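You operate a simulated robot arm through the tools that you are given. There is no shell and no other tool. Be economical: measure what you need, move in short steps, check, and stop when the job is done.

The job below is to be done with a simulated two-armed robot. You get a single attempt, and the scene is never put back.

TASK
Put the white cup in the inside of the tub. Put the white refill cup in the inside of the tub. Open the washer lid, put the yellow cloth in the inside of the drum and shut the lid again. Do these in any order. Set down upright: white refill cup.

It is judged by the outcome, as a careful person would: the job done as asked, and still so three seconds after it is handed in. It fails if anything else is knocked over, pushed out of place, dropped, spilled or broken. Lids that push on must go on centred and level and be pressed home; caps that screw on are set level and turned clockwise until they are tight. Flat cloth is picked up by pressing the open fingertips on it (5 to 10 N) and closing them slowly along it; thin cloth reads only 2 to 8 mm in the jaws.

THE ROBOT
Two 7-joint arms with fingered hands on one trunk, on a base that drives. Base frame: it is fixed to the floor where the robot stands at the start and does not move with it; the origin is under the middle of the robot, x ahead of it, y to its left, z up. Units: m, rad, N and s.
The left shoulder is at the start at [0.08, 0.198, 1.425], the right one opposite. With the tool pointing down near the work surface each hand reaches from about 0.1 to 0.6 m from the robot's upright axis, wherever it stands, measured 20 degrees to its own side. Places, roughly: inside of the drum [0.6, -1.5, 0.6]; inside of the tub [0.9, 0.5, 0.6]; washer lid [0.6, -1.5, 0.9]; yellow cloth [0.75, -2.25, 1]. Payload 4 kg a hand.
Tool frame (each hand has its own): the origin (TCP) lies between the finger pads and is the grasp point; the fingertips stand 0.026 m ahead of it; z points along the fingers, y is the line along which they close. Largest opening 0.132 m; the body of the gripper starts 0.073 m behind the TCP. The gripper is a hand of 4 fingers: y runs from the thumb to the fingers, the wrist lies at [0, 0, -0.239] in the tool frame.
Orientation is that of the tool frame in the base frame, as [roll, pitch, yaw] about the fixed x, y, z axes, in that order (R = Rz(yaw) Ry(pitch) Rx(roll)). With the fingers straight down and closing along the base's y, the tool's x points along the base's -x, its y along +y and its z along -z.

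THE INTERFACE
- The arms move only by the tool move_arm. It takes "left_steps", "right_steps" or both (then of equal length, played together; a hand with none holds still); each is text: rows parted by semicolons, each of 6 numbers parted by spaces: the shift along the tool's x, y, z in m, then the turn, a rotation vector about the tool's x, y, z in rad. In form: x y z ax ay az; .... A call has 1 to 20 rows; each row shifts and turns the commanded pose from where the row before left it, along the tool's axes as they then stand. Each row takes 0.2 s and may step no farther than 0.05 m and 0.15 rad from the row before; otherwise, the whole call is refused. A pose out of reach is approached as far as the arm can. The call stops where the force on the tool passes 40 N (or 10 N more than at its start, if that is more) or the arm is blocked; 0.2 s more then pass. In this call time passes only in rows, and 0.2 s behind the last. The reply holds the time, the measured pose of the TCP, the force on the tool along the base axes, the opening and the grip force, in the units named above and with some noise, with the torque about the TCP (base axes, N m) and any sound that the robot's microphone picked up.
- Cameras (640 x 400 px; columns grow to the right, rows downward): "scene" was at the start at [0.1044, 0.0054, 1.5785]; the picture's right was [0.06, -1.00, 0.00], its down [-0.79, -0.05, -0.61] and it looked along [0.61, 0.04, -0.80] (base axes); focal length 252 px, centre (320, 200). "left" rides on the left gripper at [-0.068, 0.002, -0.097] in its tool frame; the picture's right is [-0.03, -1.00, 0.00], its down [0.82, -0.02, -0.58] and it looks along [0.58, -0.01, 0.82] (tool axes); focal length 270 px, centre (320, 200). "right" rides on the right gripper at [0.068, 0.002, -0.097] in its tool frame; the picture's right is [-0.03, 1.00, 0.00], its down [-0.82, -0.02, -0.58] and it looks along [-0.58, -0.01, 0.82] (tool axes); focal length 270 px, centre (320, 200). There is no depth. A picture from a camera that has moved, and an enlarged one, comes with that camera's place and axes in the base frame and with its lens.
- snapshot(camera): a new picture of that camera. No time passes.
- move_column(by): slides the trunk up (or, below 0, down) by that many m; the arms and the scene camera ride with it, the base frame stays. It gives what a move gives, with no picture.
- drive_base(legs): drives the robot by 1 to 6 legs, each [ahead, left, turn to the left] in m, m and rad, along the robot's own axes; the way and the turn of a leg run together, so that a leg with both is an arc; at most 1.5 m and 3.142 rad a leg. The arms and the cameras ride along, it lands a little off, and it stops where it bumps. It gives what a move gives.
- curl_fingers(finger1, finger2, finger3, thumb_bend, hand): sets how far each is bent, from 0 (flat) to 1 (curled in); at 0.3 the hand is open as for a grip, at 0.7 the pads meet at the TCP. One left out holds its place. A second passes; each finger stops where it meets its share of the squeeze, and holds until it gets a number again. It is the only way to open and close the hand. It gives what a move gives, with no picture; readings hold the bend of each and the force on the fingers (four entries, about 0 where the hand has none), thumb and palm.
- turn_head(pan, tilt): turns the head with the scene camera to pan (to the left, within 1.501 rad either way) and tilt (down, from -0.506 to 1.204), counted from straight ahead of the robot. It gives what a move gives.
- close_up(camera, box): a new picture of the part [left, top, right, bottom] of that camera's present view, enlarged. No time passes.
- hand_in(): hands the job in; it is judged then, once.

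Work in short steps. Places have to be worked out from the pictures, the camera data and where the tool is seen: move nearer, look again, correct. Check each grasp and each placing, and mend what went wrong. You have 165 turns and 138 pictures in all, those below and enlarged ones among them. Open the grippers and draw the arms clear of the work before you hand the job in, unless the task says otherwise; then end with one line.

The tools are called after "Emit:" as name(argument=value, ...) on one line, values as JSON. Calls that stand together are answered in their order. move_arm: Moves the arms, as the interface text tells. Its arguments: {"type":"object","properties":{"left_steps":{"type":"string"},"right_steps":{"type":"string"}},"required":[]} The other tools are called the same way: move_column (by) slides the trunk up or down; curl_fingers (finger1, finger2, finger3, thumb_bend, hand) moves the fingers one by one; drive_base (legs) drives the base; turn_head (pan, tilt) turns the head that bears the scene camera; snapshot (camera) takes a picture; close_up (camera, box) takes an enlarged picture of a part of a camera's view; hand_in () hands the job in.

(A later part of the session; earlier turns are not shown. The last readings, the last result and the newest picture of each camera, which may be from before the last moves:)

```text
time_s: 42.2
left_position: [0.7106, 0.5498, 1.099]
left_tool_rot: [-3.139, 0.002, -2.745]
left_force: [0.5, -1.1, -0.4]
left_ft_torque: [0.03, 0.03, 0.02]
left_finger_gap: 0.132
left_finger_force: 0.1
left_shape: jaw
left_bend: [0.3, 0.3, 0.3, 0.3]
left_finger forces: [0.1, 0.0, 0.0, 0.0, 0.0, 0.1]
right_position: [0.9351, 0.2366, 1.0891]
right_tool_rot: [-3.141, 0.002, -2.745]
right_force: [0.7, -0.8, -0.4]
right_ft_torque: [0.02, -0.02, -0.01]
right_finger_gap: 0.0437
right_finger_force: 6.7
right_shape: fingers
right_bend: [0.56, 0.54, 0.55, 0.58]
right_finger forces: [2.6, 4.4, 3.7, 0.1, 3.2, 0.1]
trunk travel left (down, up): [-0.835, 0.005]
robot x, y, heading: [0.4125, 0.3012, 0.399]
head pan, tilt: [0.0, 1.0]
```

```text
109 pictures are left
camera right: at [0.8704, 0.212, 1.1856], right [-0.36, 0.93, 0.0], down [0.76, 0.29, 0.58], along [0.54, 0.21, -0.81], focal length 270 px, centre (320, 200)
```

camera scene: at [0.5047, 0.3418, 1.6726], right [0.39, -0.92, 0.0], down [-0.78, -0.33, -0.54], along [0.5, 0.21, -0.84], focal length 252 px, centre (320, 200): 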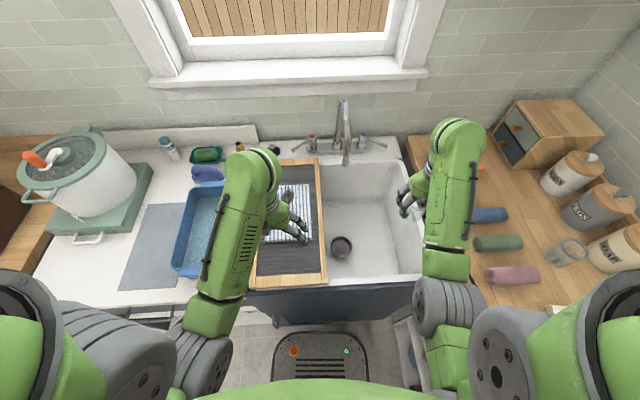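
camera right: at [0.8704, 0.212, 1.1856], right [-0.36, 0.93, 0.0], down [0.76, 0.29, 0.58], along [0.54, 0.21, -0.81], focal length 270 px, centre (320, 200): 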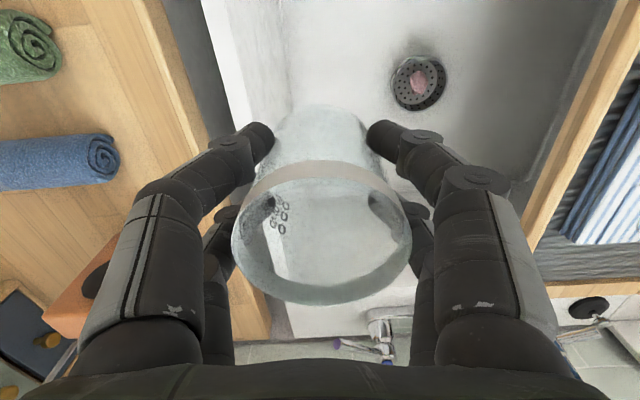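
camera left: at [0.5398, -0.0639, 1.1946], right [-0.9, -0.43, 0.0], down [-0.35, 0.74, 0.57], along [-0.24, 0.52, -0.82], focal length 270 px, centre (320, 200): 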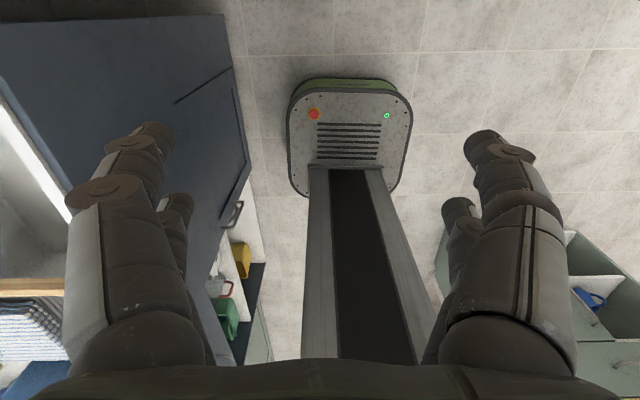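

Basin floor looks about z≈0.68 with the drain at room (u 1.0, n 0.03). I move over the spot u≈1.06, n≈−0.075 and then lower part of the way.

Emit:
move_arm(right_steps="-0.036 0.026 0 0 0 0; -0.036 0.026 0 0 0 0; -0.036 0.026 0 0 0 0; 0 0 0.04 0 0 0; 0 0 0.04 0 0 0; 0 0 0.04 0 0 0; 0 0 0.04 0 0 0; 0 0 0.04 0 0 0")

Emit:
snapshot(camera="right")

Emit:
snapshot(camera="scene")

```text
time_s: 44.0
left_position: [0.7108, 0.5489, 1.0976]
left_tool_rot: [3.141, 0.003, -2.746]
left_force: [0.0, 0.9, 0.3]
left_ft_torque: [0.02, 0.0, 0.0]
left_finger_gap: 0.132
left_finger_force: 0.1
left_shape: jaw
left_bend: [0.3, 0.3, 0.3, 0.3]
left_finger forces: [0.0, 0.0, 0.1, 0.0, 0.1, 0.1]
right_position: [1.0024, 0.3513, 0.8899]
right_tool_rot: [3.141, 0.005, -2.745]
right_force: [-0.2, -0.8, 0.8]
right_ft_torque: [0.0, 0.01, 0.0]
right_finger_gap: 0.0428
right_finger_force: 7.1
right_shape: fingers
right_bend: [0.57, 0.54, 0.55, 0.58]
right_finger forces: [2.8, 4.7, 4.1, 0.0, 3.4, 0.0]
trunk travel left (down, up): [-0.835, 0.005]
robot x, y, heading: [0.4136, 0.2989, 0.396]
head pan, tilt: [0.0, 1.0]
```

```text
108 pictures are left
camera right: at [0.9389, 0.3259, 0.9863], right [-0.36, 0.93, 0.0], down [0.76, 0.29, 0.58], along [0.54, 0.21, -0.81], focal length 270 px, centre (320, 200)
```

right: 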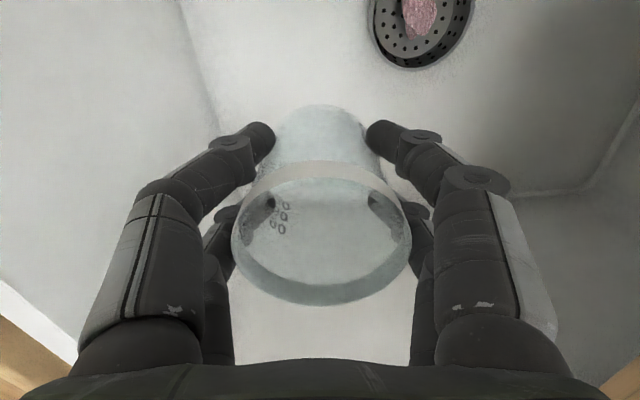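

```text
107 pictures are left
camera scene: at [0.5043, 0.341, 1.6726], right [0.39, -0.92, 0.0], down [-0.78, -0.32, -0.54], along [0.5, 0.21, -0.84], focal length 252 px, centre (320, 200)
```

scene: 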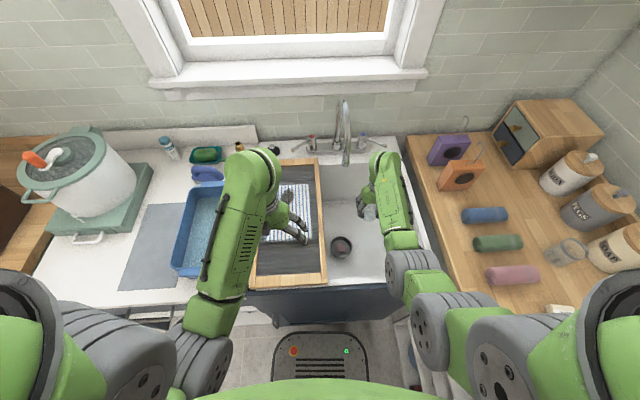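

On track; drain/floor height ≈0.69. Lower further, in small steps near contact.

Emit:
move_arm(right_steps="0 0 0.04 0 0 0; 0 0 0.04 0 0 0; 0 0 0.04 0 0 0")

Emit:
snapshot(camera="right")

```text
time_s: 44.8
left_position: [0.7105, 0.55, 1.0976]
left_tool_rot: [-3.14, 0.004, -2.746]
left_force: [0.5, -0.7, 0.2]
left_ft_torque: [0.02, 0.01, 0.0]
left_finger_gap: 0.1318
left_finger_force: 0.1
left_shape: jaw
left_bend: [0.3, 0.3, 0.3, 0.3]
left_finger forces: [0.1, 0.1, 0.0, 0.0, 0.0, 0.0]
right_position: [1.0044, 0.3493, 0.7679]
right_tool_rot: [3.14, 0.002, -2.747]
right_force: [0.8, 0.6, -1.2]
right_ft_torque: [0.03, 0.03, 0.0]
right_finger_gap: 0.0428
right_finger_force: 7.5
right_shape: fingers
right_bend: [0.57, 0.54, 0.55, 0.58]
right_finger forces: [2.8, 4.6, 4.2, 0.1, 3.6, 0.0]
trunk travel left (down, up): [-0.835, 0.005]
robot x, y, heading: [0.4121, 0.3041, 0.397]
head pan, tilt: [0.0, 1.0]
```

```text
106 pictures are left
camera right: at [0.9404, 0.3257, 0.8662], right [-0.36, 0.93, 0.0], down [0.76, 0.29, 0.58], along [0.54, 0.21, -0.82], focal length 270 px, centre (320, 200)
```

right: 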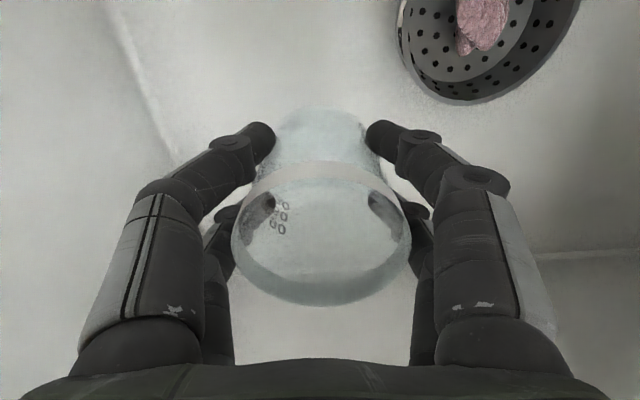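

Floor ≈0.67; continue with 1 cm steps, watching force.

Emit:
move_arm(right_steps="0 0 0.015 0 0 0; 0 0 0.015 0 0 0; 0 0 0.006 0 0 0")

Emit:
snapshot(camera="right")

```text
time_s: 45.6
left_position: [0.7099, 0.5496, 1.0982]
left_tool_rot: [-3.139, 0.005, -2.746]
left_force: [0.3, 0.3, 0.0]
left_ft_torque: [0.01, 0.04, 0.0]
left_finger_gap: 0.1318
left_finger_force: 0.1
left_shape: jaw
left_bend: [0.3, 0.3, 0.3, 0.3]
left_finger forces: [0.0, 0.0, 0.0, 0.0, 0.0, 0.0]
right_position: [0.9931, 0.3467, 0.745]
right_tool_rot: [3.14, 0.007, -2.746]
right_force: [0.3, -0.4, -0.2]
right_ft_torque: [0.02, 0.01, 0.03]
right_finger_gap: 0.0427
right_finger_force: 7.5
right_shape: fingers
right_bend: [0.57, 0.54, 0.55, 0.58]
right_finger forces: [3.0, 4.6, 4.1, 0.0, 3.5, 0.0]
right hand out of reach, approached as far as the arm can: row 2, 3
trunk travel left (down, up): [-0.835, 0.005]
robot x, y, heading: [0.4086, 0.3001, 0.391]
head pan, tilt: [0.0, 1.0]
```

```text
105 pictures are left
camera right: at [0.9279, 0.3234, 0.8423], right [-0.36, 0.93, 0.0], down [0.76, 0.29, 0.58], along [0.54, 0.21, -0.81], focal length 270 px, centre (320, 200)
```

right: 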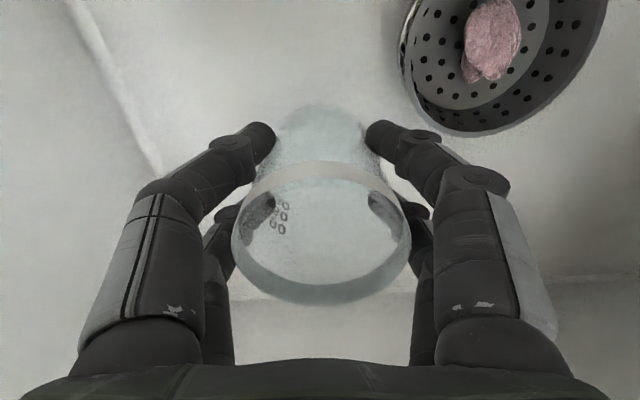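

Arm reach ended at z 0.745; I lower the trunk in small amounts.

Emit:
move_column(by=-0.02)

Emit:
snapshot(camera="right")

```text
time_s: 46.2
left_position: [0.7113, 0.5489, 1.0781]
left_tool_rot: [-3.14, 0.002, -2.746]
left_force: [0.1, 0.2, -0.4]
left_ft_torque: [-0.01, 0.02, 0.01]
left_finger_gap: 0.1319
left_finger_force: 0.1
left_shape: jaw
left_bend: [0.3, 0.3, 0.3, 0.3]
left_finger forces: [0.0, 0.1, 0.1, 0.1, 0.0, 0.0]
right_position: [0.9924, 0.3478, 0.7267]
right_tool_rot: [3.141, 0.003, -2.745]
right_force: [-0.1, 0.7, 0.0]
right_ft_torque: [0.01, 0.03, -0.01]
right_finger_gap: 0.0426
right_finger_force: 7.2
right_shape: fingers
right_bend: [0.57, 0.54, 0.55, 0.58]
right_finger forces: [3.0, 4.6, 4.1, 0.0, 3.4, 0.1]
trunk travel left (down, up): [-0.815, 0.025]
robot x, y, heading: [0.4128, 0.3023, 0.396]
head pan, tilt: [0.0, 1.0]
```

```text
104 pictures are left
camera right: at [0.9281, 0.3233, 0.822], right [-0.36, 0.93, 0.0], down [0.76, 0.29, 0.58], along [0.54, 0.21, -0.81], focal length 270 px, centre (320, 200)
```

right: 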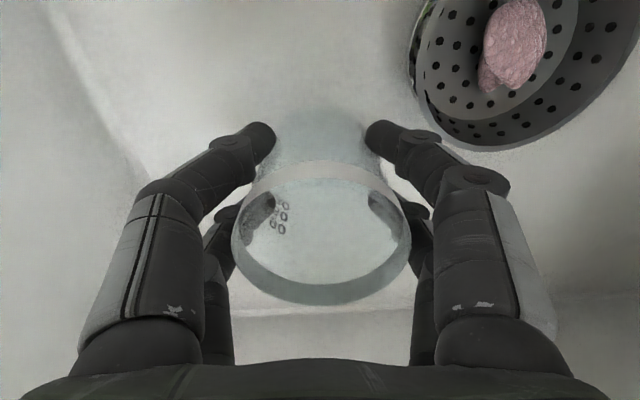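

No contact yet; continue down.

Emit:
move_column(by=-0.01)

Emit:
move_column(by=-0.01)

Emit:
snapshot(camera="right")

```text
time_s: 46.8
left_position: [0.7105, 0.5505, 1.0687]
left_tool_rot: [-3.14, 0.004, -2.745]
left_force: [-0.1, 0.5, 0.2]
left_ft_torque: [-0.03, 0.02, 0.01]
left_finger_gap: 0.1318
left_finger_force: 0.1
left_shape: jaw
left_bend: [0.3, 0.3, 0.3, 0.3]
left_finger forces: [0.0, 0.0, 0.1, 0.0, 0.0, 0.0]
right_position: [0.9929, 0.3481, 0.7163]
right_tool_rot: [3.14, 0.002, -2.745]
right_force: [0.1, 0.0, 0.4]
right_ft_torque: [0.0, -0.03, 0.01]
right_finger_gap: 0.0426
right_finger_force: 7.4
right_shape: fingers
right_bend: [0.57, 0.54, 0.55, 0.58]
right_finger forces: [2.9, 4.6, 4.0, 0.0, 3.4, 0.1]
trunk travel left (down, up): [-0.805, 0.035]
robot x, y, heading: [0.4114, 0.2993, 0.393]
head pan, tilt: [0.0, 1.0]
```

```text
time_s: 47.4
left_position: [0.7103, 0.5501, 1.0579]
left_tool_rot: [-3.14, 0.003, -2.745]
left_force: [0.5, -0.4, -0.3]
left_ft_torque: [0.03, -0.02, 0.03]
left_finger_gap: 0.1318
left_finger_force: 0.1
left_shape: jaw
left_bend: [0.3, 0.3, 0.3, 0.3]
left_finger forces: [0.0, 0.0, 0.1, 0.0, 0.1, 0.1]
right_position: [0.9929, 0.3472, 0.7054]
right_tool_rot: [-3.14, 0.003, -2.746]
right_force: [0.4, 0.1, -0.9]
right_ft_torque: [0.02, 0.02, 0.0]
right_finger_gap: 0.0424
right_finger_force: 7.4
right_shape: fingers
right_bend: [0.57, 0.54, 0.55, 0.58]
right_finger forces: [2.9, 4.5, 4.2, 0.0, 3.4, 0.1]
trunk travel left (down, up): [-0.795, 0.045]
robot x, y, heading: [0.4104, 0.3046, 0.399]
head pan, tilt: [0.0, 1.0]
```

```text
103 pictures are left
camera right: at [0.9283, 0.3234, 0.8018], right [-0.36, 0.93, 0.0], down [0.76, 0.29, 0.58], along [0.54, 0.21, -0.81], focal length 270 px, centre (320, 200)
```

right: 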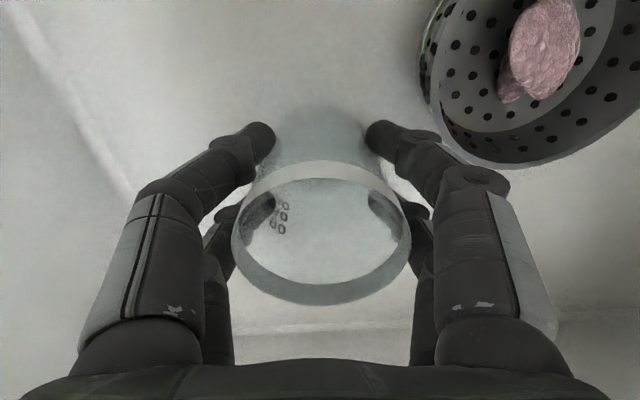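

Still no contact; the floor seems nearer 0.64. Continue.

Emit:
move_column(by=-0.01)

Emit:
move_column(by=-0.006)

Emit:
snapshot(camera="right")

```text
time_s: 48.0
left_position: [0.7092, 0.5498, 1.0496]
left_tool_rot: [-3.139, 0.005, -2.744]
left_force: [0.4, 0.2, -0.2]
left_ft_torque: [-0.04, 0.01, 0.01]
left_finger_gap: 0.1318
left_finger_force: 0.1
left_shape: jaw
left_bend: [0.3, 0.3, 0.3, 0.3]
left_finger forces: [0.0, 0.0, 0.0, 0.0, 0.0, 0.0]
right_position: [0.993, 0.3496, 0.6981]
right_tool_rot: [-3.141, 0.007, -2.744]
right_force: [-0.5, -0.1, 10.7]
right_ft_torque: [-0.05, -0.05, 0.0]
right_finger_gap: 0.0418
right_finger_force: 9.1
right_shape: fingers
right_bend: [0.57, 0.55, 0.55, 0.59]
right_finger forces: [3.2, 5.5, 5.2, 0.0, 4.0, 0.0]
trunk travel left (down, up): [-0.785, 0.055]
robot x, y, heading: [0.4108, 0.3037, 0.395]
head pan, tilt: [0.0, 1.0]
```

```text
time_s: 48.5
left_position: [0.7083, 0.5487, 1.043]
left_tool_rot: [-3.138, 0.005, -2.745]
left_force: [-0.7, 0.3, 0.3]
left_ft_torque: [-0.02, -0.01, -0.02]
left_finger_gap: 0.1319
left_finger_force: 0.0
left_shape: jaw
left_bend: [0.3, 0.3, 0.3, 0.3]
left_finger forces: [0.1, 0.0, 0.1, 0.0, 0.0, 0.1]
right_position: [0.9924, 0.3493, 0.6913]
right_tool_rot: [-3.141, 0.005, -2.745]
right_force: [1.3, 0.4, 15.5]
right_ft_torque: [0.0, -0.08, 0.01]
right_finger_gap: 0.0416
right_finger_force: 10.9
right_shape: fingers
right_bend: [0.58, 0.55, 0.55, 0.59]
right_finger forces: [3.7, 6.3, 6.2, 0.0, 4.7, 0.1]
trunk travel left (down, up): [-0.779, 0.061]
robot x, y, heading: [0.412, 0.3006, 0.397]
head pan, tilt: [0.0, 1.0]
```

```text
102 pictures are left
camera right: at [0.9278, 0.3235, 0.7876], right [-0.36, 0.93, 0.0], down [0.76, 0.29, 0.58], along [0.54, 0.21, -0.81], focal length 270 px, centre (320, 200)
```

right: 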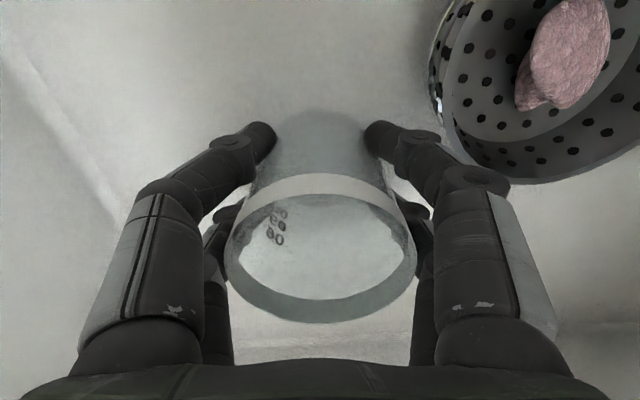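

Contact at 10–15 N: the cup stands on the basin floor (z≈0.657). Release partially and check.

Emit:
curl_fingers(hand="right", finger1=0.46, finger2=0.46, finger3=0.46, thumb_bend=0.46)

Emit:
snapshot(camera="right")

```text
time_s: 49.5
left_position: [0.7118, 0.5497, 1.0426]
left_tool_rot: [-3.14, 0.003, -2.745]
left_force: [0.0, -1.4, 0.4]
left_ft_torque: [0.02, 0.0, 0.0]
left_finger_gap: 0.1321
left_finger_force: 0.0
left_shape: jaw
left_bend: [0.3, 0.3, 0.3, 0.3]
left_finger forces: [0.1, 0.1, 0.1, 0.0, 0.0, 0.1]
right_position: [0.993, 0.3484, 0.6901]
right_tool_rot: [3.139, 0.003, -2.746]
right_force: [-0.3, -0.6, -0.1]
right_ft_torque: [0.04, 0.02, 0.03]
right_finger_gap: 0.0786
right_finger_force: 0.4
right_shape: fingers
right_bend: [0.46, 0.46, 0.46, 0.46]
right_finger forces: [0.2, 0.0, 0.1, 0.0, 0.0, 0.0]
trunk travel left (down, up): [-0.779, 0.061]
robot x, y, heading: [0.4126, 0.3014, 0.395]
head pan, tilt: [0.0, 1.0]
```

```text
101 pictures are left
camera right: at [0.9281, 0.3232, 0.7859], right [-0.36, 0.93, 0.0], down [0.76, 0.29, 0.58], along [0.54, 0.21, -0.81], focal length 270 px, centre (320, 200)
```

right: 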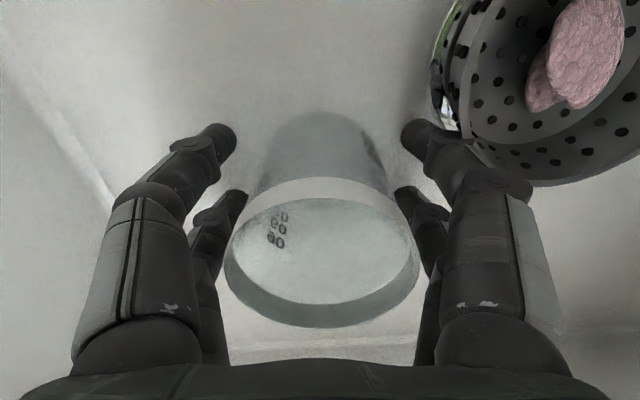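

Released and standing upright. Draw the hand straight up.

Emit:
move_arm(right_steps="0 0 -0.02 0 0 0; 0 0 -0.03 0 0 0; 0 0 -0.04 0 0 0; 0 0 -0.05 0 0 0; 0 0 -0.05 0 0 0; 0 0 -0.05 0 0 0; 0 0 -0.05 0 0 0; 0 0 -0.05 0 0 0")

Emit:
snapshot(camera="right")

Emit:
move_column(by=0.06)

```text
time_s: 51.3
left_position: [0.7105, 0.5487, 1.0429]
left_tool_rot: [-3.141, 0.004, -2.746]
left_force: [-0.3, -0.7, 0.1]
left_ft_torque: [0.0, -0.01, -0.01]
left_finger_gap: 0.132
left_finger_force: 0.0
left_shape: jaw
left_bend: [0.3, 0.3, 0.3, 0.3]
left_finger forces: [0.0, 0.1, 0.0, 0.0, 0.0, 0.0]
right_position: [0.9894, 0.347, 1.0291]
right_tool_rot: [3.141, 0.003, -2.746]
right_force: [-0.2, 0.0, 0.5]
right_ft_torque: [0.01, 0.01, 0.0]
right_finger_gap: 0.079
right_finger_force: 0.0
right_shape: fingers
right_bend: [0.46, 0.46, 0.46, 0.46]
right_finger forces: [0.1, 0.1, 0.1, 0.1, 0.0, 0.0]
trunk travel left (down, up): [-0.779, 0.061]
robot x, y, heading: [0.4111, 0.3022, 0.398]
head pan, tilt: [0.0, 1.0]
```

```text
100 pictures are left
camera right: at [0.9259, 0.3226, 1.1255], right [-0.36, 0.93, 0.0], down [0.76, 0.29, 0.58], along [0.54, 0.21, -0.81], focal length 270 px, centre (320, 200)
```

right: 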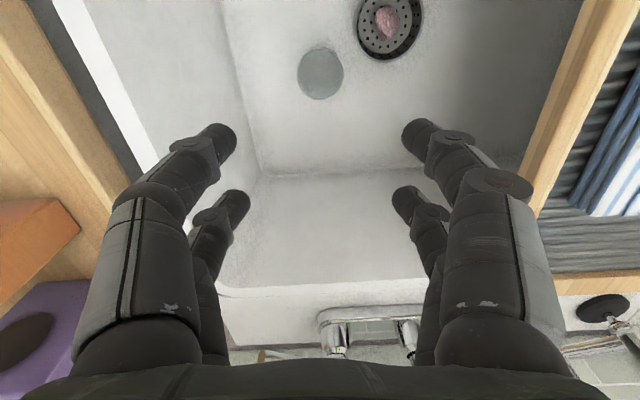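

```text
time_s: 52.3
left_position: [0.7093, 0.5503, 1.1028]
left_tool_rot: [-3.14, 0.002, -2.745]
left_force: [0.1, 0.9, -0.2]
left_ft_torque: [0.01, -0.01, 0.02]
left_finger_gap: 0.132
left_finger_force: 0.0
left_shape: jaw
left_bend: [0.3, 0.3, 0.3, 0.3]
left_finger forces: [0.0, 0.0, 0.0, 0.0, 0.0, 0.0]
right_position: [0.9912, 0.3484, 1.0876]
right_tool_rot: [-3.141, 0.004, -2.744]
right_force: [0.2, 0.0, 0.3]
right_ft_torque: [0.01, 0.0, 0.01]
right_finger_gap: 0.0789
right_finger_force: 0.1
right_shape: fingers
right_bend: [0.46, 0.46, 0.46, 0.46]
right_finger forces: [0.1, 0.0, 0.1, 0.0, 0.1, 0.0]
trunk travel left (down, up): [-0.839, 0.001]
robot x, y, heading: [0.4111, 0.306, 0.393]
head pan, tilt: [0.0, 1.0]
```

Cup A stands upright in the tub. Next the refill cup: retract the hand, back away and face the cabinet.

Emit:
move_arm(right_steps="0.05 -0.02 0 0 0 0; 0.05 -0.02 0 0 0 0; 0.05 -0.02 0 0 0 0; 0.05 -0.02 0 0 0 0")

Emit:
drive_base(legs=[[-0.2, 0.0, 0], [0, 0.35, 0], [0, 0, -1.567]])

Emit:
move_column(by=-0.5)

Emit:
turn_head(pan=0.1, tilt=0.5)

Emit:
snapshot(camera="scene")

```text
refused: row 1 steps farther than a row can; nothing moved
```

```text
time_s: 59.6
left_position: [0.3439, 0.2502, 1.1026]
left_tool_rot: [-3.141, 0.003, 1.967]
left_force: [0.1, -0.2, -0.2]
left_ft_torque: [0.01, -0.01, 0.01]
left_finger_gap: 0.1322
left_finger_force: 0.0
left_shape: jaw
left_bend: [0.3, 0.3, 0.3, 0.3]
left_finger forces: [0.1, 0.0, 0.0, 0.0, 0.0, 0.0]
right_position: [0.1414, -0.0297, 1.0896]
right_tool_rot: [3.141, 0.002, 1.966]
right_force: [0.3, 0.8, 0.8]
right_ft_torque: [0.01, -0.03, 0.01]
right_finger_gap: 0.079
right_finger_force: 0.2
right_shape: fingers
right_bend: [0.46, 0.46, 0.46, 0.46]
right_finger forces: [0.1, 0.1, 0.0, 0.0, 0.0, 0.0]
trunk travel left (down, up): [-0.839, 0.001]
robot x, y, heading: [0.0945, 0.5496, -1.172]
head pan, tilt: [0.0, 1.0]
```

```text
refused: -0.5 is not a number from -0.4 to 0.4
```

```text
time_s: 60.5
left_position: [0.3426, 0.2506, 1.1025]
left_tool_rot: [-3.139, 0.003, 1.967]
left_force: [-1.1, -0.6, -0.8]
left_ft_torque: [0.03, 0.02, 0.01]
left_finger_gap: 0.132
left_finger_force: 0.0
left_shape: jaw
left_bend: [0.3, 0.3, 0.3, 0.3]
left_finger forces: [0.1, 0.0, 0.0, 0.0, 0.0, 0.1]
right_position: [0.1408, -0.0308, 1.0884]
right_tool_rot: [3.141, 0.006, 1.967]
right_force: [-0.7, 0.5, -0.3]
right_ft_torque: [-0.03, 0.01, -0.01]
right_finger_gap: 0.0791
right_finger_force: 0.0
right_shape: fingers
right_bend: [0.46, 0.46, 0.46, 0.46]
right_finger forces: [0.0, 0.0, 0.0, 0.0, 0.0, 0.0]
trunk travel left (down, up): [-0.839, 0.001]
robot x, y, heading: [0.0955, 0.5463, -1.173]
head pan, tilt: [0.099, 0.499]
```

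```text
99 pictures are left
camera scene: at [0.1497, 0.4421, 1.7176], right [-0.88, -0.48, 0.0], down [-0.23, 0.42, -0.88], along [0.42, -0.77, -0.48], focal length 252 px, centre (320, 200)
```

scene: 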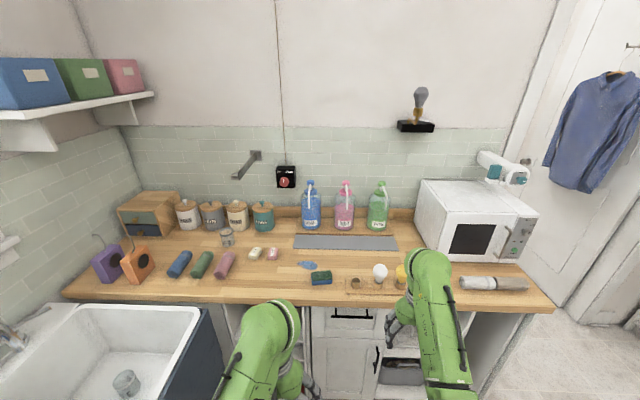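

Safe from the counter edge. Retract the right hand, lower the trunk and look into the cabinet.

Emit:
move_arm(right_steps="0.04 -0.02 0 0 0 0; 0.04 -0.02 0 0 0 0; 0.04 -0.02 0 0 0 0; 0.04 -0.02 0 0 0 0; 0.04 -0.02 0 0 0 0")

Emit:
move_column(by=-0.4)

Emit:
turn_head(pan=0.35, tilt=0.6)

Emit:
snapshot(camera="scene")

```text
time_s: 61.9
left_position: [0.3429, 0.2502, 1.1031]
left_tool_rot: [-3.141, 0.005, 1.967]
left_force: [0.1, 0.0, -0.2]
left_ft_torque: [-0.04, -0.01, 0.03]
left_finger_gap: 0.132
left_finger_force: 0.1
left_shape: jaw
left_bend: [0.3, 0.3, 0.3, 0.3]
left_finger forces: [0.0, 0.0, 0.0, 0.1, 0.0, 0.1]
right_position: [-0.0226, 0.0692, 1.1315]
right_tool_rot: [-3.099, 0.14, 1.981]
right_force: [-0.1, -0.6, -0.5]
right_ft_torque: [-0.02, 0.01, -0.01]
right_finger_gap: 0.0795
right_finger_force: 0.0
right_shape: fingers
right_bend: [0.46, 0.46, 0.46, 0.46]
right_finger forces: [0.1, 0.1, 0.0, 0.1, 0.0, 0.0]
trunk travel left (down, up): [-0.839, 0.001]
robot x, y, heading: [0.0976, 0.547, -1.172]
head pan, tilt: [0.099, 0.499]
stopped in row 5 (right hand): the arm was blocked; the commanded pose is now the measured one
```

```text
time_s: 66.0
left_position: [0.3433, 0.2493, 0.8259]
left_tool_rot: [-3.141, 0.003, 1.968]
left_force: [0.4, -0.6, -0.3]
left_ft_torque: [0.0, 0.03, -0.01]
left_finger_gap: 0.1319
left_finger_force: 0.1
left_shape: jaw
left_bend: [0.3, 0.3, 0.3, 0.3]
left_finger forces: [0.1, 0.0, 0.0, 0.1, 0.1, 0.0]
right_position: [-0.0205, 0.0762, 0.8417]
right_tool_rot: [-3.108, 0.108, 1.982]
right_force: [-0.4, 0.0, 0.4]
right_ft_torque: [0.0, 0.03, 0.01]
right_finger_gap: 0.0792
right_finger_force: 0.1
right_shape: fingers
right_bend: [0.46, 0.46, 0.46, 0.46]
right_finger forces: [0.0, 0.0, 0.0, 0.1, 0.0, 0.1]
trunk travel left (down, up): [-0.561, 0.279]
robot x, y, heading: [0.0943, 0.5465, -1.175]
head pan, tilt: [0.099, 0.499]
stopped: the arm was blocked; the commanded pose is now the measured one
```

```text
time_s: 66.7
left_position: [0.3442, 0.2486, 0.824]
left_tool_rot: [-3.139, 0.0, 1.968]
left_force: [0.0, -0.4, 1.0]
left_ft_torque: [0.0, -0.02, -0.02]
left_finger_gap: 0.1317
left_finger_force: 0.1
left_shape: jaw
left_bend: [0.3, 0.3, 0.3, 0.3]
left_finger forces: [0.0, 0.0, 0.0, 0.0, 0.0, 0.0]
right_position: [-0.0204, 0.075, 0.8402]
right_tool_rot: [-3.108, 0.107, 1.978]
right_force: [0.4, 0.5, -0.1]
right_ft_torque: [0.03, -0.01, 0.0]
right_finger_gap: 0.0792
right_finger_force: 0.0
right_shape: fingers
right_bend: [0.46, 0.46, 0.46, 0.46]
right_finger forces: [0.1, 0.1, 0.0, 0.1, 0.1, 0.0]
trunk travel left (down, up): [-0.561, 0.279]
robot x, y, heading: [0.0943, 0.5504, -1.178]
head pan, tilt: [0.351, 0.6]
```

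```text
98 pictures are left
camera scene: at [0.1685, 0.453, 1.431], right [-0.73, -0.68, 0.0], down [-0.38, 0.42, -0.82], along [0.56, -0.6, -0.57], focal length 252 px, centre (320, 200)
```

scene: 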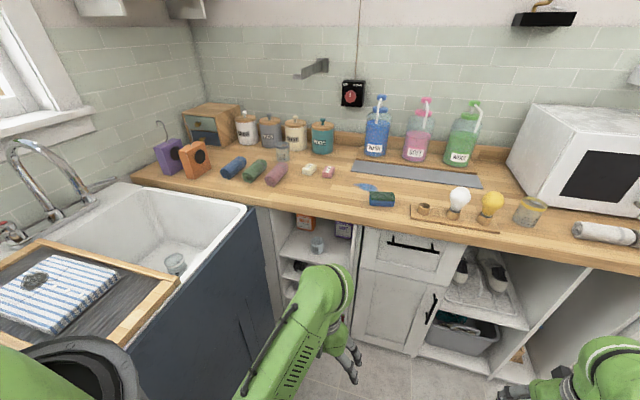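

The right arm was blocked by something; check what's near it on that side.

Emit:
turn_head(pan=-1.1, tilt=0.9)

Emit:
snapshot(camera="scene")

```text
time_s: 68.3
left_position: [0.3438, 0.2482, 0.8244]
left_tool_rot: [-3.14, 0.0, 1.967]
left_force: [0.0, 0.3, 0.3]
left_ft_torque: [0.0, 0.01, 0.01]
left_finger_gap: 0.1318
left_finger_force: 0.1
left_shape: jaw
left_bend: [0.3, 0.3, 0.3, 0.3]
left_finger forces: [0.1, 0.0, 0.0, 0.0, 0.0, 0.1]
right_position: [-0.021, 0.0744, 0.8412]
right_tool_rot: [-3.107, 0.11, 1.979]
right_force: [0.3, 0.0, -0.6]
right_ft_torque: [0.02, -0.02, -0.01]
right_finger_gap: 0.0792
right_finger_force: 0.1
right_shape: fingers
right_bend: [0.46, 0.46, 0.46, 0.46]
right_finger forces: [0.0, 0.1, 0.1, 0.0, 0.0, 0.0]
trunk travel left (down, up): [-0.561, 0.279]
robot x, y, heading: [0.0949, 0.5509, -1.174]
head pan, tilt: [-1.1, 0.901]
```

```text
97 pictures are left
camera scene: at [0.0601, 0.4607, 1.4064], right [-0.76, 0.65, 0.0], down [0.51, 0.6, -0.62], along [-0.4, -0.47, -0.78], focal length 252 px, centre (320, 200)
```

scene: 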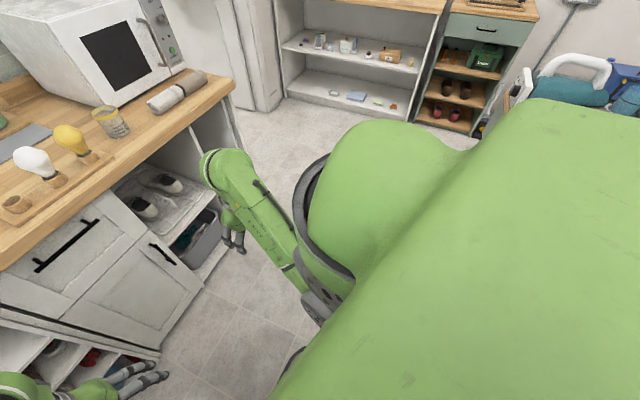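

Nothing on the right. Check the left elbow against the sink/board.

Emit:
turn_head(pan=1.1, tilt=0.9)

Emit:
snapshot(camera="scene")

```text
time_s: 70.4
left_position: [0.3441, 0.2493, 0.8239]
left_tool_rot: [-3.139, 0.0, 1.967]
left_force: [-0.2, 0.1, 0.1]
left_ft_torque: [-0.01, 0.0, 0.0]
left_finger_gap: 0.1321
left_finger_force: 0.1
left_shape: jaw
left_bend: [0.3, 0.3, 0.3, 0.3]
left_finger forces: [0.0, 0.0, 0.0, 0.0, 0.0, 0.0]
right_position: [-0.0208, 0.0738, 0.8419]
right_tool_rot: [-3.107, 0.11, 1.981]
right_force: [0.0, 0.2, -0.2]
right_ft_torque: [0.03, 0.0, -0.01]
right_finger_gap: 0.0793
right_finger_force: 0.0
right_shape: fingers
right_bend: [0.46, 0.46, 0.46, 0.46]
right_finger forces: [0.0, 0.0, 0.1, 0.0, 0.0, 0.0]
trunk travel left (down, up): [-0.561, 0.279]
robot x, y, heading: [0.1026, 0.5514, -1.175]
head pan, tilt: [1.1, 0.901]
```

```text
96 pictures are left
camera scene: at [0.1845, 0.5128, 1.4063], right [-0.08, -1.0, 0.0], down [-0.78, 0.06, -0.62], along [0.62, -0.04, -0.79], focal length 252 px, centre (320, 200)
```

scene: 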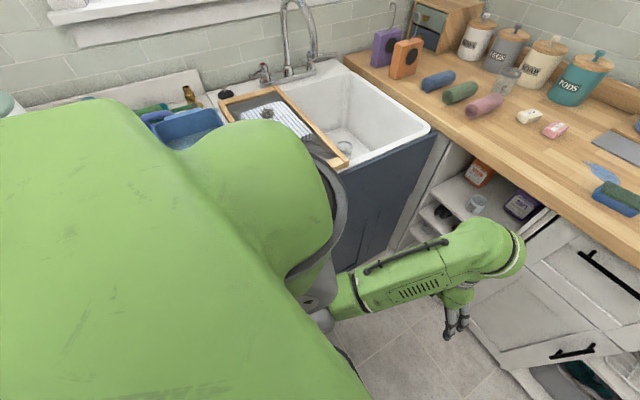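

The left elbow likely reached the sink/board edge (board seems unmoved). I raise, shift away from the sink, then lower again.

Emit:
move_column(by=0.15)

Emit:
drive_base(legs=[[0, -0.2, 0]])

Emit:
snapshot(camera="scene")

Emit:
move_column(by=-0.35)

Emit:
turn_head(pan=0.5, tilt=0.45)

Emit:
snapshot(camera="scene")

```text
time_s: 72.1
left_position: [0.3426, 0.2519, 0.9753]
left_tool_rot: [-3.137, 0.006, 1.967]
left_force: [-0.3, 0.2, 0.6]
left_ft_torque: [-0.07, 0.02, -0.06]
left_finger_gap: 0.1319
left_finger_force: 0.1
left_shape: jaw
left_bend: [0.3, 0.3, 0.3, 0.3]
left_finger forces: [0.0, 0.0, 0.0, 0.0, 0.1, 0.0]
right_position: [-0.0209, 0.0737, 0.9928]
right_tool_rot: [-3.108, 0.118, 1.981]
right_force: [-0.1, 0.2, 0.0]
right_ft_torque: [0.0, -0.01, 0.02]
right_finger_gap: 0.0791
right_finger_force: 0.1
right_shape: fingers
right_bend: [0.46, 0.46, 0.46, 0.46]
right_finger forces: [0.1, 0.1, 0.0, 0.0, 0.1, 0.1]
trunk travel left (down, up): [-0.711, 0.129]
robot x, y, heading: [0.0946, 0.5504, -1.173]
head pan, tilt: [1.1, 0.901]
```

```text
time_s: 73.7
left_position: [0.1619, 0.1753, 0.9748]
left_tool_rot: [-3.139, 0.003, 1.969]
left_force: [0.9, 0.0, 0.2]
left_ft_torque: [-0.01, 0.03, 0.01]
left_finger_gap: 0.132
left_finger_force: 0.1
left_shape: jaw
left_bend: [0.3, 0.3, 0.3, 0.3]
left_finger forces: [0.0, 0.1, 0.0, 0.0, 0.1, 0.1]
right_position: [-0.1993, -0.0005, 0.9945]
right_tool_rot: [-3.106, 0.115, 1.984]
right_force: [0.4, 0.5, -0.8]
right_ft_torque: [-0.04, 0.04, -0.03]
right_finger_gap: 0.0793
right_finger_force: 0.0
right_shape: fingers
right_bend: [0.46, 0.46, 0.46, 0.46]
right_finger forces: [0.0, 0.0, 0.0, 0.0, 0.0, 0.1]
trunk travel left (down, up): [-0.711, 0.129]
robot x, y, heading: [-0.0844, 0.4727, -1.172]
head pan, tilt: [1.1, 0.901]
```

```text
95 pictures are left
camera scene: at [0.0036, 0.442, 1.5562], right [-0.07, -1.0, 0.0], down [-0.78, 0.06, -0.62], along [0.62, -0.05, -0.79], focal length 252 px, centre (320, 200)
```

scene: 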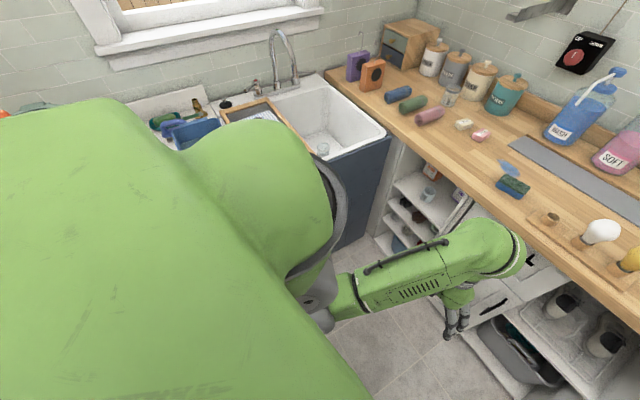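

```text
time_s: 77.3
left_position: [0.1612, 0.1735, 0.8257]
left_tool_rot: [-3.14, 0.002, 1.97]
left_force: [-0.2, -1.0, 0.5]
left_ft_torque: [0.01, 0.02, -0.02]
left_finger_gap: 0.1319
left_finger_force: 0.0
left_shape: jaw
left_bend: [0.3, 0.3, 0.3, 0.3]
left_finger forces: [0.0, 0.1, 0.0, 0.1, 0.1, 0.0]
right_position: [-0.2023, 0.0028, 0.8333]
right_tool_rot: [-3.115, 0.089, 1.983]
right_force: [-0.3, 0.3, 0.5]
right_ft_torque: [0.01, 0.0, -0.02]
right_finger_gap: 0.0791
right_finger_force: 0.0
right_shape: fingers
right_bend: [0.46, 0.46, 0.46, 0.46]
right_finger forces: [0.0, 0.0, 0.0, 0.1, 0.0, 0.1]
trunk travel left (down, up): [-0.561, 0.279]
robot x, y, heading: [-0.0867, 0.4731, -1.174]
head pan, tilt: [1.1, 0.901]
stopped: the arm was blocked; the commanded pose is now the measured one
```

```text
time_s: 78.3
left_position: [0.1618, 0.1737, 0.8258]
left_tool_rot: [-3.141, 0.002, 1.969]
left_force: [-0.1, -0.4, 0.7]
left_ft_torque: [0.0, 0.0, 0.01]
left_finger_gap: 0.1321
left_finger_force: 0.0
left_shape: jaw
left_bend: [0.3, 0.3, 0.3, 0.3]
left_finger forces: [0.0, 0.0, 0.0, 0.1, 0.0, 0.0]
right_position: [-0.2032, 0.0017, 0.8348]
right_tool_rot: [-3.114, 0.092, 1.981]
right_force: [-0.3, 0.3, 1.3]
right_ft_torque: [-0.01, -0.02, 0.0]
right_finger_gap: 0.0787
right_finger_force: 0.0
right_shape: fingers
right_bend: [0.46, 0.46, 0.46, 0.46]
right_finger forces: [0.0, 0.0, 0.1, 0.1, 0.1, 0.1]
trunk travel left (down, up): [-0.561, 0.279]
robot x, y, heading: [-0.0857, 0.4726, -1.171]
head pan, tilt: [0.499, 0.45]
```

```text
94 pictures are left
camera scene: at [-0.0023, 0.3864, 1.4459], right [-0.62, -0.78, 0.0], down [-0.34, 0.27, -0.9], along [0.7, -0.56, -0.44], focal length 252 px, centre (320, 200)
```

scene: 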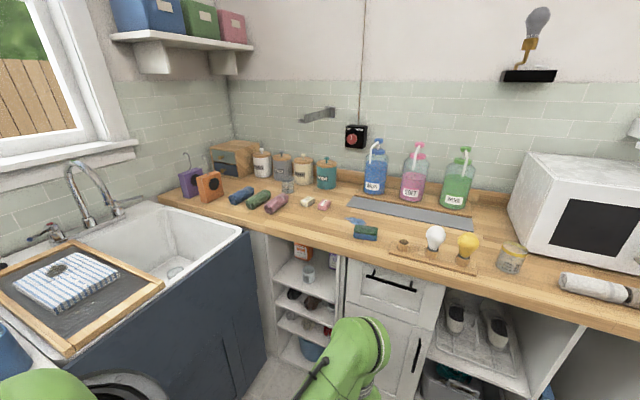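

Same stop point, so the cramped right arm itself is the limit, not furniture. Triangulating, the refill cup is at ≈(0.72,-0.124,0.64), only ~9 cm inside the counter edge. I relax the right arm forward, extend the left hand and tilt it to 25° below horizontal.

Emit:
move_arm(left_steps="-0.04 0 0 0 0 0; -0.04 0 0 0 0 0; -0.04 0 0 0 0 0; -0.04 0 0 0 0 0; 0 0 0 0 -0.142 0; 0 0 0 0 -0.142 0; 0 0 0 0 -0.142 0; 0 0 0 0 -0.142 0; 0 0 0 0 -0.142 0; 0 0 0 0 -0.142 0; 0 0 0 0 -0.142 0; 0 0 0 0 -0.142 0", right_steps="-0.04 0 0 0 0 0; -0.04 0 0 0 0 0; 0 0 0 0 0 0; 0 0 0 0 0 0; 0 0 0 0 0 0; 0 0 0 0 0 0; 0 0 0 0 0 0; 0 0 0 0 0 0; 0 0 0 0 0 0; 0 0 0 0 0 0; 0 0 0 0 0 0; 0 0 0 0 0 0")

Emit:
snapshot(camera="left")

```text
time_s: 80.9
left_position: [0.2227, 0.0273, 0.8258]
left_tool_rot: [-3.134, 1.142, 1.974]
left_force: [-0.4, 0.2, 0.2]
left_ft_torque: [0.04, 0.0, 0.0]
left_finger_gap: 0.1316
left_finger_force: 0.0
left_shape: jaw
left_bend: [0.3, 0.3, 0.3, 0.3]
left_finger forces: [0.0, 0.0, 0.0, 0.1, 0.1, 0.1]
right_position: [-0.1716, -0.0666, 0.8362]
right_tool_rot: [-3.117, 0.086, 1.984]
right_force: [0.5, -0.4, -0.5]
right_ft_torque: [0.0, 0.01, -0.01]
right_finger_gap: 0.0797
right_finger_force: 0.0
right_shape: fingers
right_bend: [0.46, 0.46, 0.46, 0.46]
right_finger forces: [0.0, 0.1, 0.0, 0.0, 0.1, 0.1]
trunk travel left (down, up): [-0.561, 0.279]
robot x, y, heading: [-0.0914, 0.4744, -1.171]
head pan, tilt: [0.499, 0.45]
```

```text
93 pictures are left
camera left: at [0.1995, 0.083, 0.926], right [-0.92, -0.4, 0.03], down [-0.36, 0.79, -0.5], along [0.18, -0.47, -0.86], focal length 270 px, centre (320, 200)
```

left: 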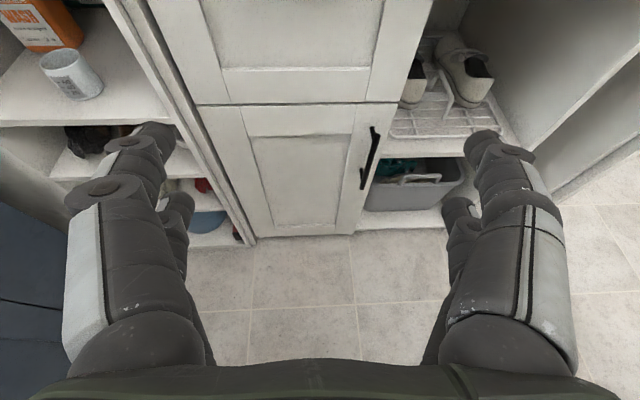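

Cup estimate confirmed (0.72,-0.12,0.64). Lower the trunk, shift base and hand left to line up with it (keeping elbow off the sink).

Emit:
move_column(by=-0.16)

Emit:
drive_base(legs=[[0, 0.2, 0]])

Emit:
move_arm(left_steps="0 0.04 0 0 0 0; 0 0.04 0 0 0 0; 0 0.04 0 0 0 0; 0 0.04 0 0 0 0; 0 0.04 0 0 0 0")

Emit:
snapshot(camera="left")

```text
time_s: 82.8
left_position: [0.2216, 0.0271, 0.6651]
left_tool_rot: [3.141, 1.139, 1.97]
left_force: [0.2, -1.1, 0.4]
left_ft_torque: [-0.03, 0.04, 0.01]
left_finger_gap: 0.1319
left_finger_force: 0.1
left_shape: jaw
left_bend: [0.3, 0.3, 0.3, 0.3]
left_finger forces: [0.1, 0.0, 0.0, 0.0, 0.0, 0.0]
right_position: [-0.172, -0.0687, 0.6759]
right_tool_rot: [-3.117, 0.086, 1.982]
right_force: [0.1, 0.4, -0.6]
right_ft_torque: [-0.01, 0.04, 0.0]
right_finger_gap: 0.0795
right_finger_force: 0.0
right_shape: fingers
right_bend: [0.46, 0.46, 0.46, 0.46]
right_finger forces: [0.1, 0.0, 0.0, 0.0, 0.1, 0.0]
trunk travel left (down, up): [-0.401, 0.439]
robot x, y, heading: [-0.0874, 0.4731, -1.175]
head pan, tilt: [0.499, 0.45]
```

```text
time_s: 84.3
left_position: [0.4065, 0.1045, 0.6654]
left_tool_rot: [-3.137, 1.139, 1.973]
left_force: [-0.3, 0.2, -0.3]
left_ft_torque: [-0.04, -0.04, -0.01]
left_finger_gap: 0.1318
left_finger_force: 0.0
left_shape: jaw
left_bend: [0.3, 0.3, 0.3, 0.3]
left_finger forces: [0.0, 0.0, 0.0, 0.1, 0.0, 0.1]
right_position: [0.0121, 0.0089, 0.6764]
right_tool_rot: [-3.116, 0.086, 1.982]
right_force: [0.5, 0.6, -0.3]
right_ft_torque: [0.01, -0.01, 0.03]
right_finger_gap: 0.0794
right_finger_force: 0.1
right_shape: fingers
right_bend: [0.46, 0.46, 0.46, 0.46]
right_finger forces: [0.0, 0.0, 0.0, 0.1, 0.0, 0.0]
trunk travel left (down, up): [-0.401, 0.439]
robot x, y, heading: [0.092, 0.5509, -1.169]
head pan, tilt: [0.499, 0.45]
```

```text
time_s: 85.5
left_position: [0.494, 0.1351, 0.6869]
left_tool_rot: [3.141, 1.139, 1.972]
left_force: [-0.5, -0.7, -0.2]
left_ft_torque: [-0.02, -0.03, -0.03]
left_finger_gap: 0.1321
left_finger_force: 0.1
left_shape: jaw
left_bend: [0.3, 0.3, 0.3, 0.3]
left_finger forces: [0.0, 0.0, 0.0, 0.0, 0.1, 0.0]
left hand out of reach, approached as far as the arm can: row 3, 4, 5
right_position: [0.01, 0.0098, 0.6751]
right_tool_rot: [-3.117, 0.085, 1.982]
right_force: [-0.8, -0.8, -0.8]
right_ft_torque: [0.0, 0.0, 0.02]
right_finger_gap: 0.0794
right_finger_force: 0.1
right_shape: fingers
right_bend: [0.46, 0.46, 0.46, 0.46]
right_finger forces: [0.0, 0.0, 0.1, 0.0, 0.1, 0.0]
trunk travel left (down, up): [-0.401, 0.439]
robot x, y, heading: [0.0954, 0.5506, -1.177]
head pan, tilt: [0.499, 0.45]
```

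```text
92 pictures are left
camera left: at [0.4714, 0.19, 0.7882], right [-0.92, -0.4, 0.02], down [-0.36, 0.79, -0.5], along [0.18, -0.47, -0.87], focal length 270 px, centre (320, 200)
```

left: 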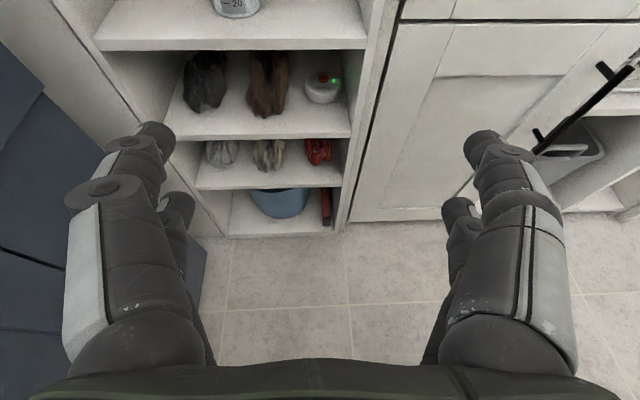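

The reach saturates a little; correct with the base: left 0.10 and ahead 0.2, trunk down 0.025.

Emit:
drive_base(legs=[[0, 0.105, 0], [0.2, 0, 0]])

Emit:
move_column(by=-0.025)

Emit:
snapshot(camera="left")

```text
time_s: 87.9
left_position: [0.6694, -0.0081, 0.6864]
left_tool_rot: [3.14, 1.138, 1.97]
left_force: [0.3, 0.6, 0.3]
left_ft_torque: [0.0, 0.02, 0.0]
left_finger_gap: 0.1318
left_finger_force: 0.0
left_shape: jaw
left_bend: [0.3, 0.3, 0.3, 0.3]
left_finger forces: [0.0, 0.1, 0.0, 0.0, 0.0, 0.0]
right_position: [0.1849, -0.1341, 0.6754]
right_tool_rot: [-3.118, 0.084, 1.982]
right_force: [0.0, -0.1, 0.3]
right_ft_torque: [0.0, 0.03, -0.01]
right_finger_gap: 0.0793
right_finger_force: 0.0
right_shape: fingers
right_bend: [0.46, 0.46, 0.46, 0.46]
right_finger forces: [0.1, 0.0, 0.1, 0.0, 0.0, 0.0]
trunk travel left (down, up): [-0.401, 0.439]
robot x, y, heading: [0.2659, 0.4062, -1.177]
head pan, tilt: [0.499, 0.45]
```

```text
time_s: 88.6
left_position: [0.669, -0.0088, 0.6624]
left_tool_rot: [3.139, 1.139, 1.97]
left_force: [-0.4, 0.3, 0.9]
left_ft_torque: [-0.03, -0.02, 0.01]
left_finger_gap: 0.1317
left_finger_force: 0.0
left_shape: jaw
left_bend: [0.3, 0.3, 0.3, 0.3]
left_finger forces: [0.0, 0.0, 0.0, 0.0, 0.0, 0.0]
right_position: [0.1847, -0.1354, 0.6514]
right_tool_rot: [-3.117, 0.084, 1.982]
right_force: [0.9, 0.7, 0.9]
right_ft_torque: [0.0, -0.02, 0.02]
right_finger_gap: 0.0791
right_finger_force: 0.1
right_shape: fingers
right_bend: [0.46, 0.46, 0.46, 0.46]
right_finger forces: [0.1, 0.0, 0.0, 0.0, 0.0, 0.0]
trunk travel left (down, up): [-0.376, 0.464]
robot x, y, heading: [0.2724, 0.4051, -1.172]
head pan, tilt: [0.499, 0.45]
```

```text
91 pictures are left
camera left: at [0.645, 0.0467, 0.763], right [-0.92, -0.4, 0.02], down [-0.36, 0.79, -0.5], along [0.18, -0.47, -0.87], focal length 270 px, centre (320, 200)
```

left: 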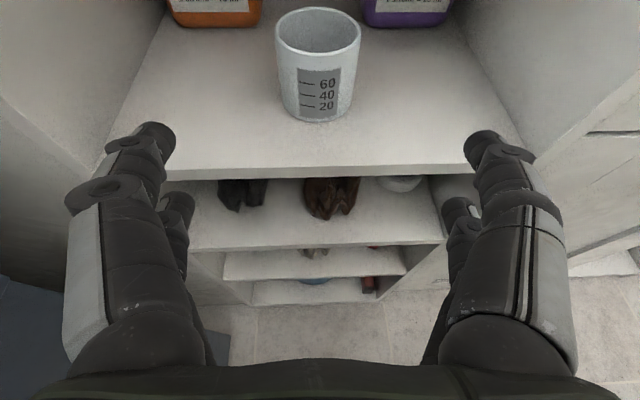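

Well aligned; the cup is ~0.126 m straight ahead and shelf top ≈0.60. Drive ahead 0.12.

Emit:
drive_base(legs=[[0.12, 0, 0]])

Emit:
snapshot(camera="left")

```text
time_s: 89.9
left_position: [0.7138, -0.1185, 0.6646]
left_tool_rot: [3.138, 1.144, 1.968]
left_force: [0.2, -0.9, 0.2]
left_ft_torque: [0.02, 0.01, -0.04]
left_finger_gap: 0.132
left_finger_force: 0.0
left_shape: jaw
left_bend: [0.3, 0.3, 0.3, 0.3]
left_finger forces: [0.1, 0.0, 0.0, 0.0, 0.0, 0.1]
right_position: [0.2297, -0.2433, 0.6543]
right_tool_rot: [-3.117, 0.093, 1.982]
right_force: [1.1, 0.1, -0.1]
right_ft_torque: [0.01, 0.01, -0.03]
right_finger_gap: 0.0793
right_finger_force: 0.1
right_shape: fingers
right_bend: [0.46, 0.46, 0.46, 0.46]
right_finger forces: [0.1, 0.0, 0.0, 0.0, 0.0, 0.0]
trunk travel left (down, up): [-0.376, 0.464]
robot x, y, heading: [0.3165, 0.2949, -1.174]
head pan, tilt: [0.499, 0.45]
```

```text
90 pictures are left
camera left: at [0.6904, -0.0622, 0.7656], right [-0.92, -0.4, 0.02], down [-0.36, 0.79, -0.5], along [0.18, -0.47, -0.86], focal length 270 px, centre (320, 200)
```

left: 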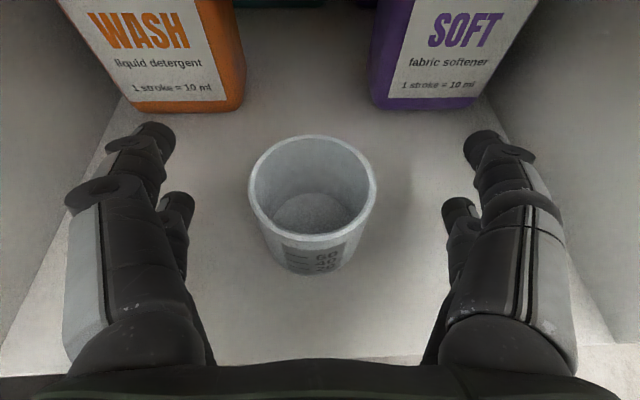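

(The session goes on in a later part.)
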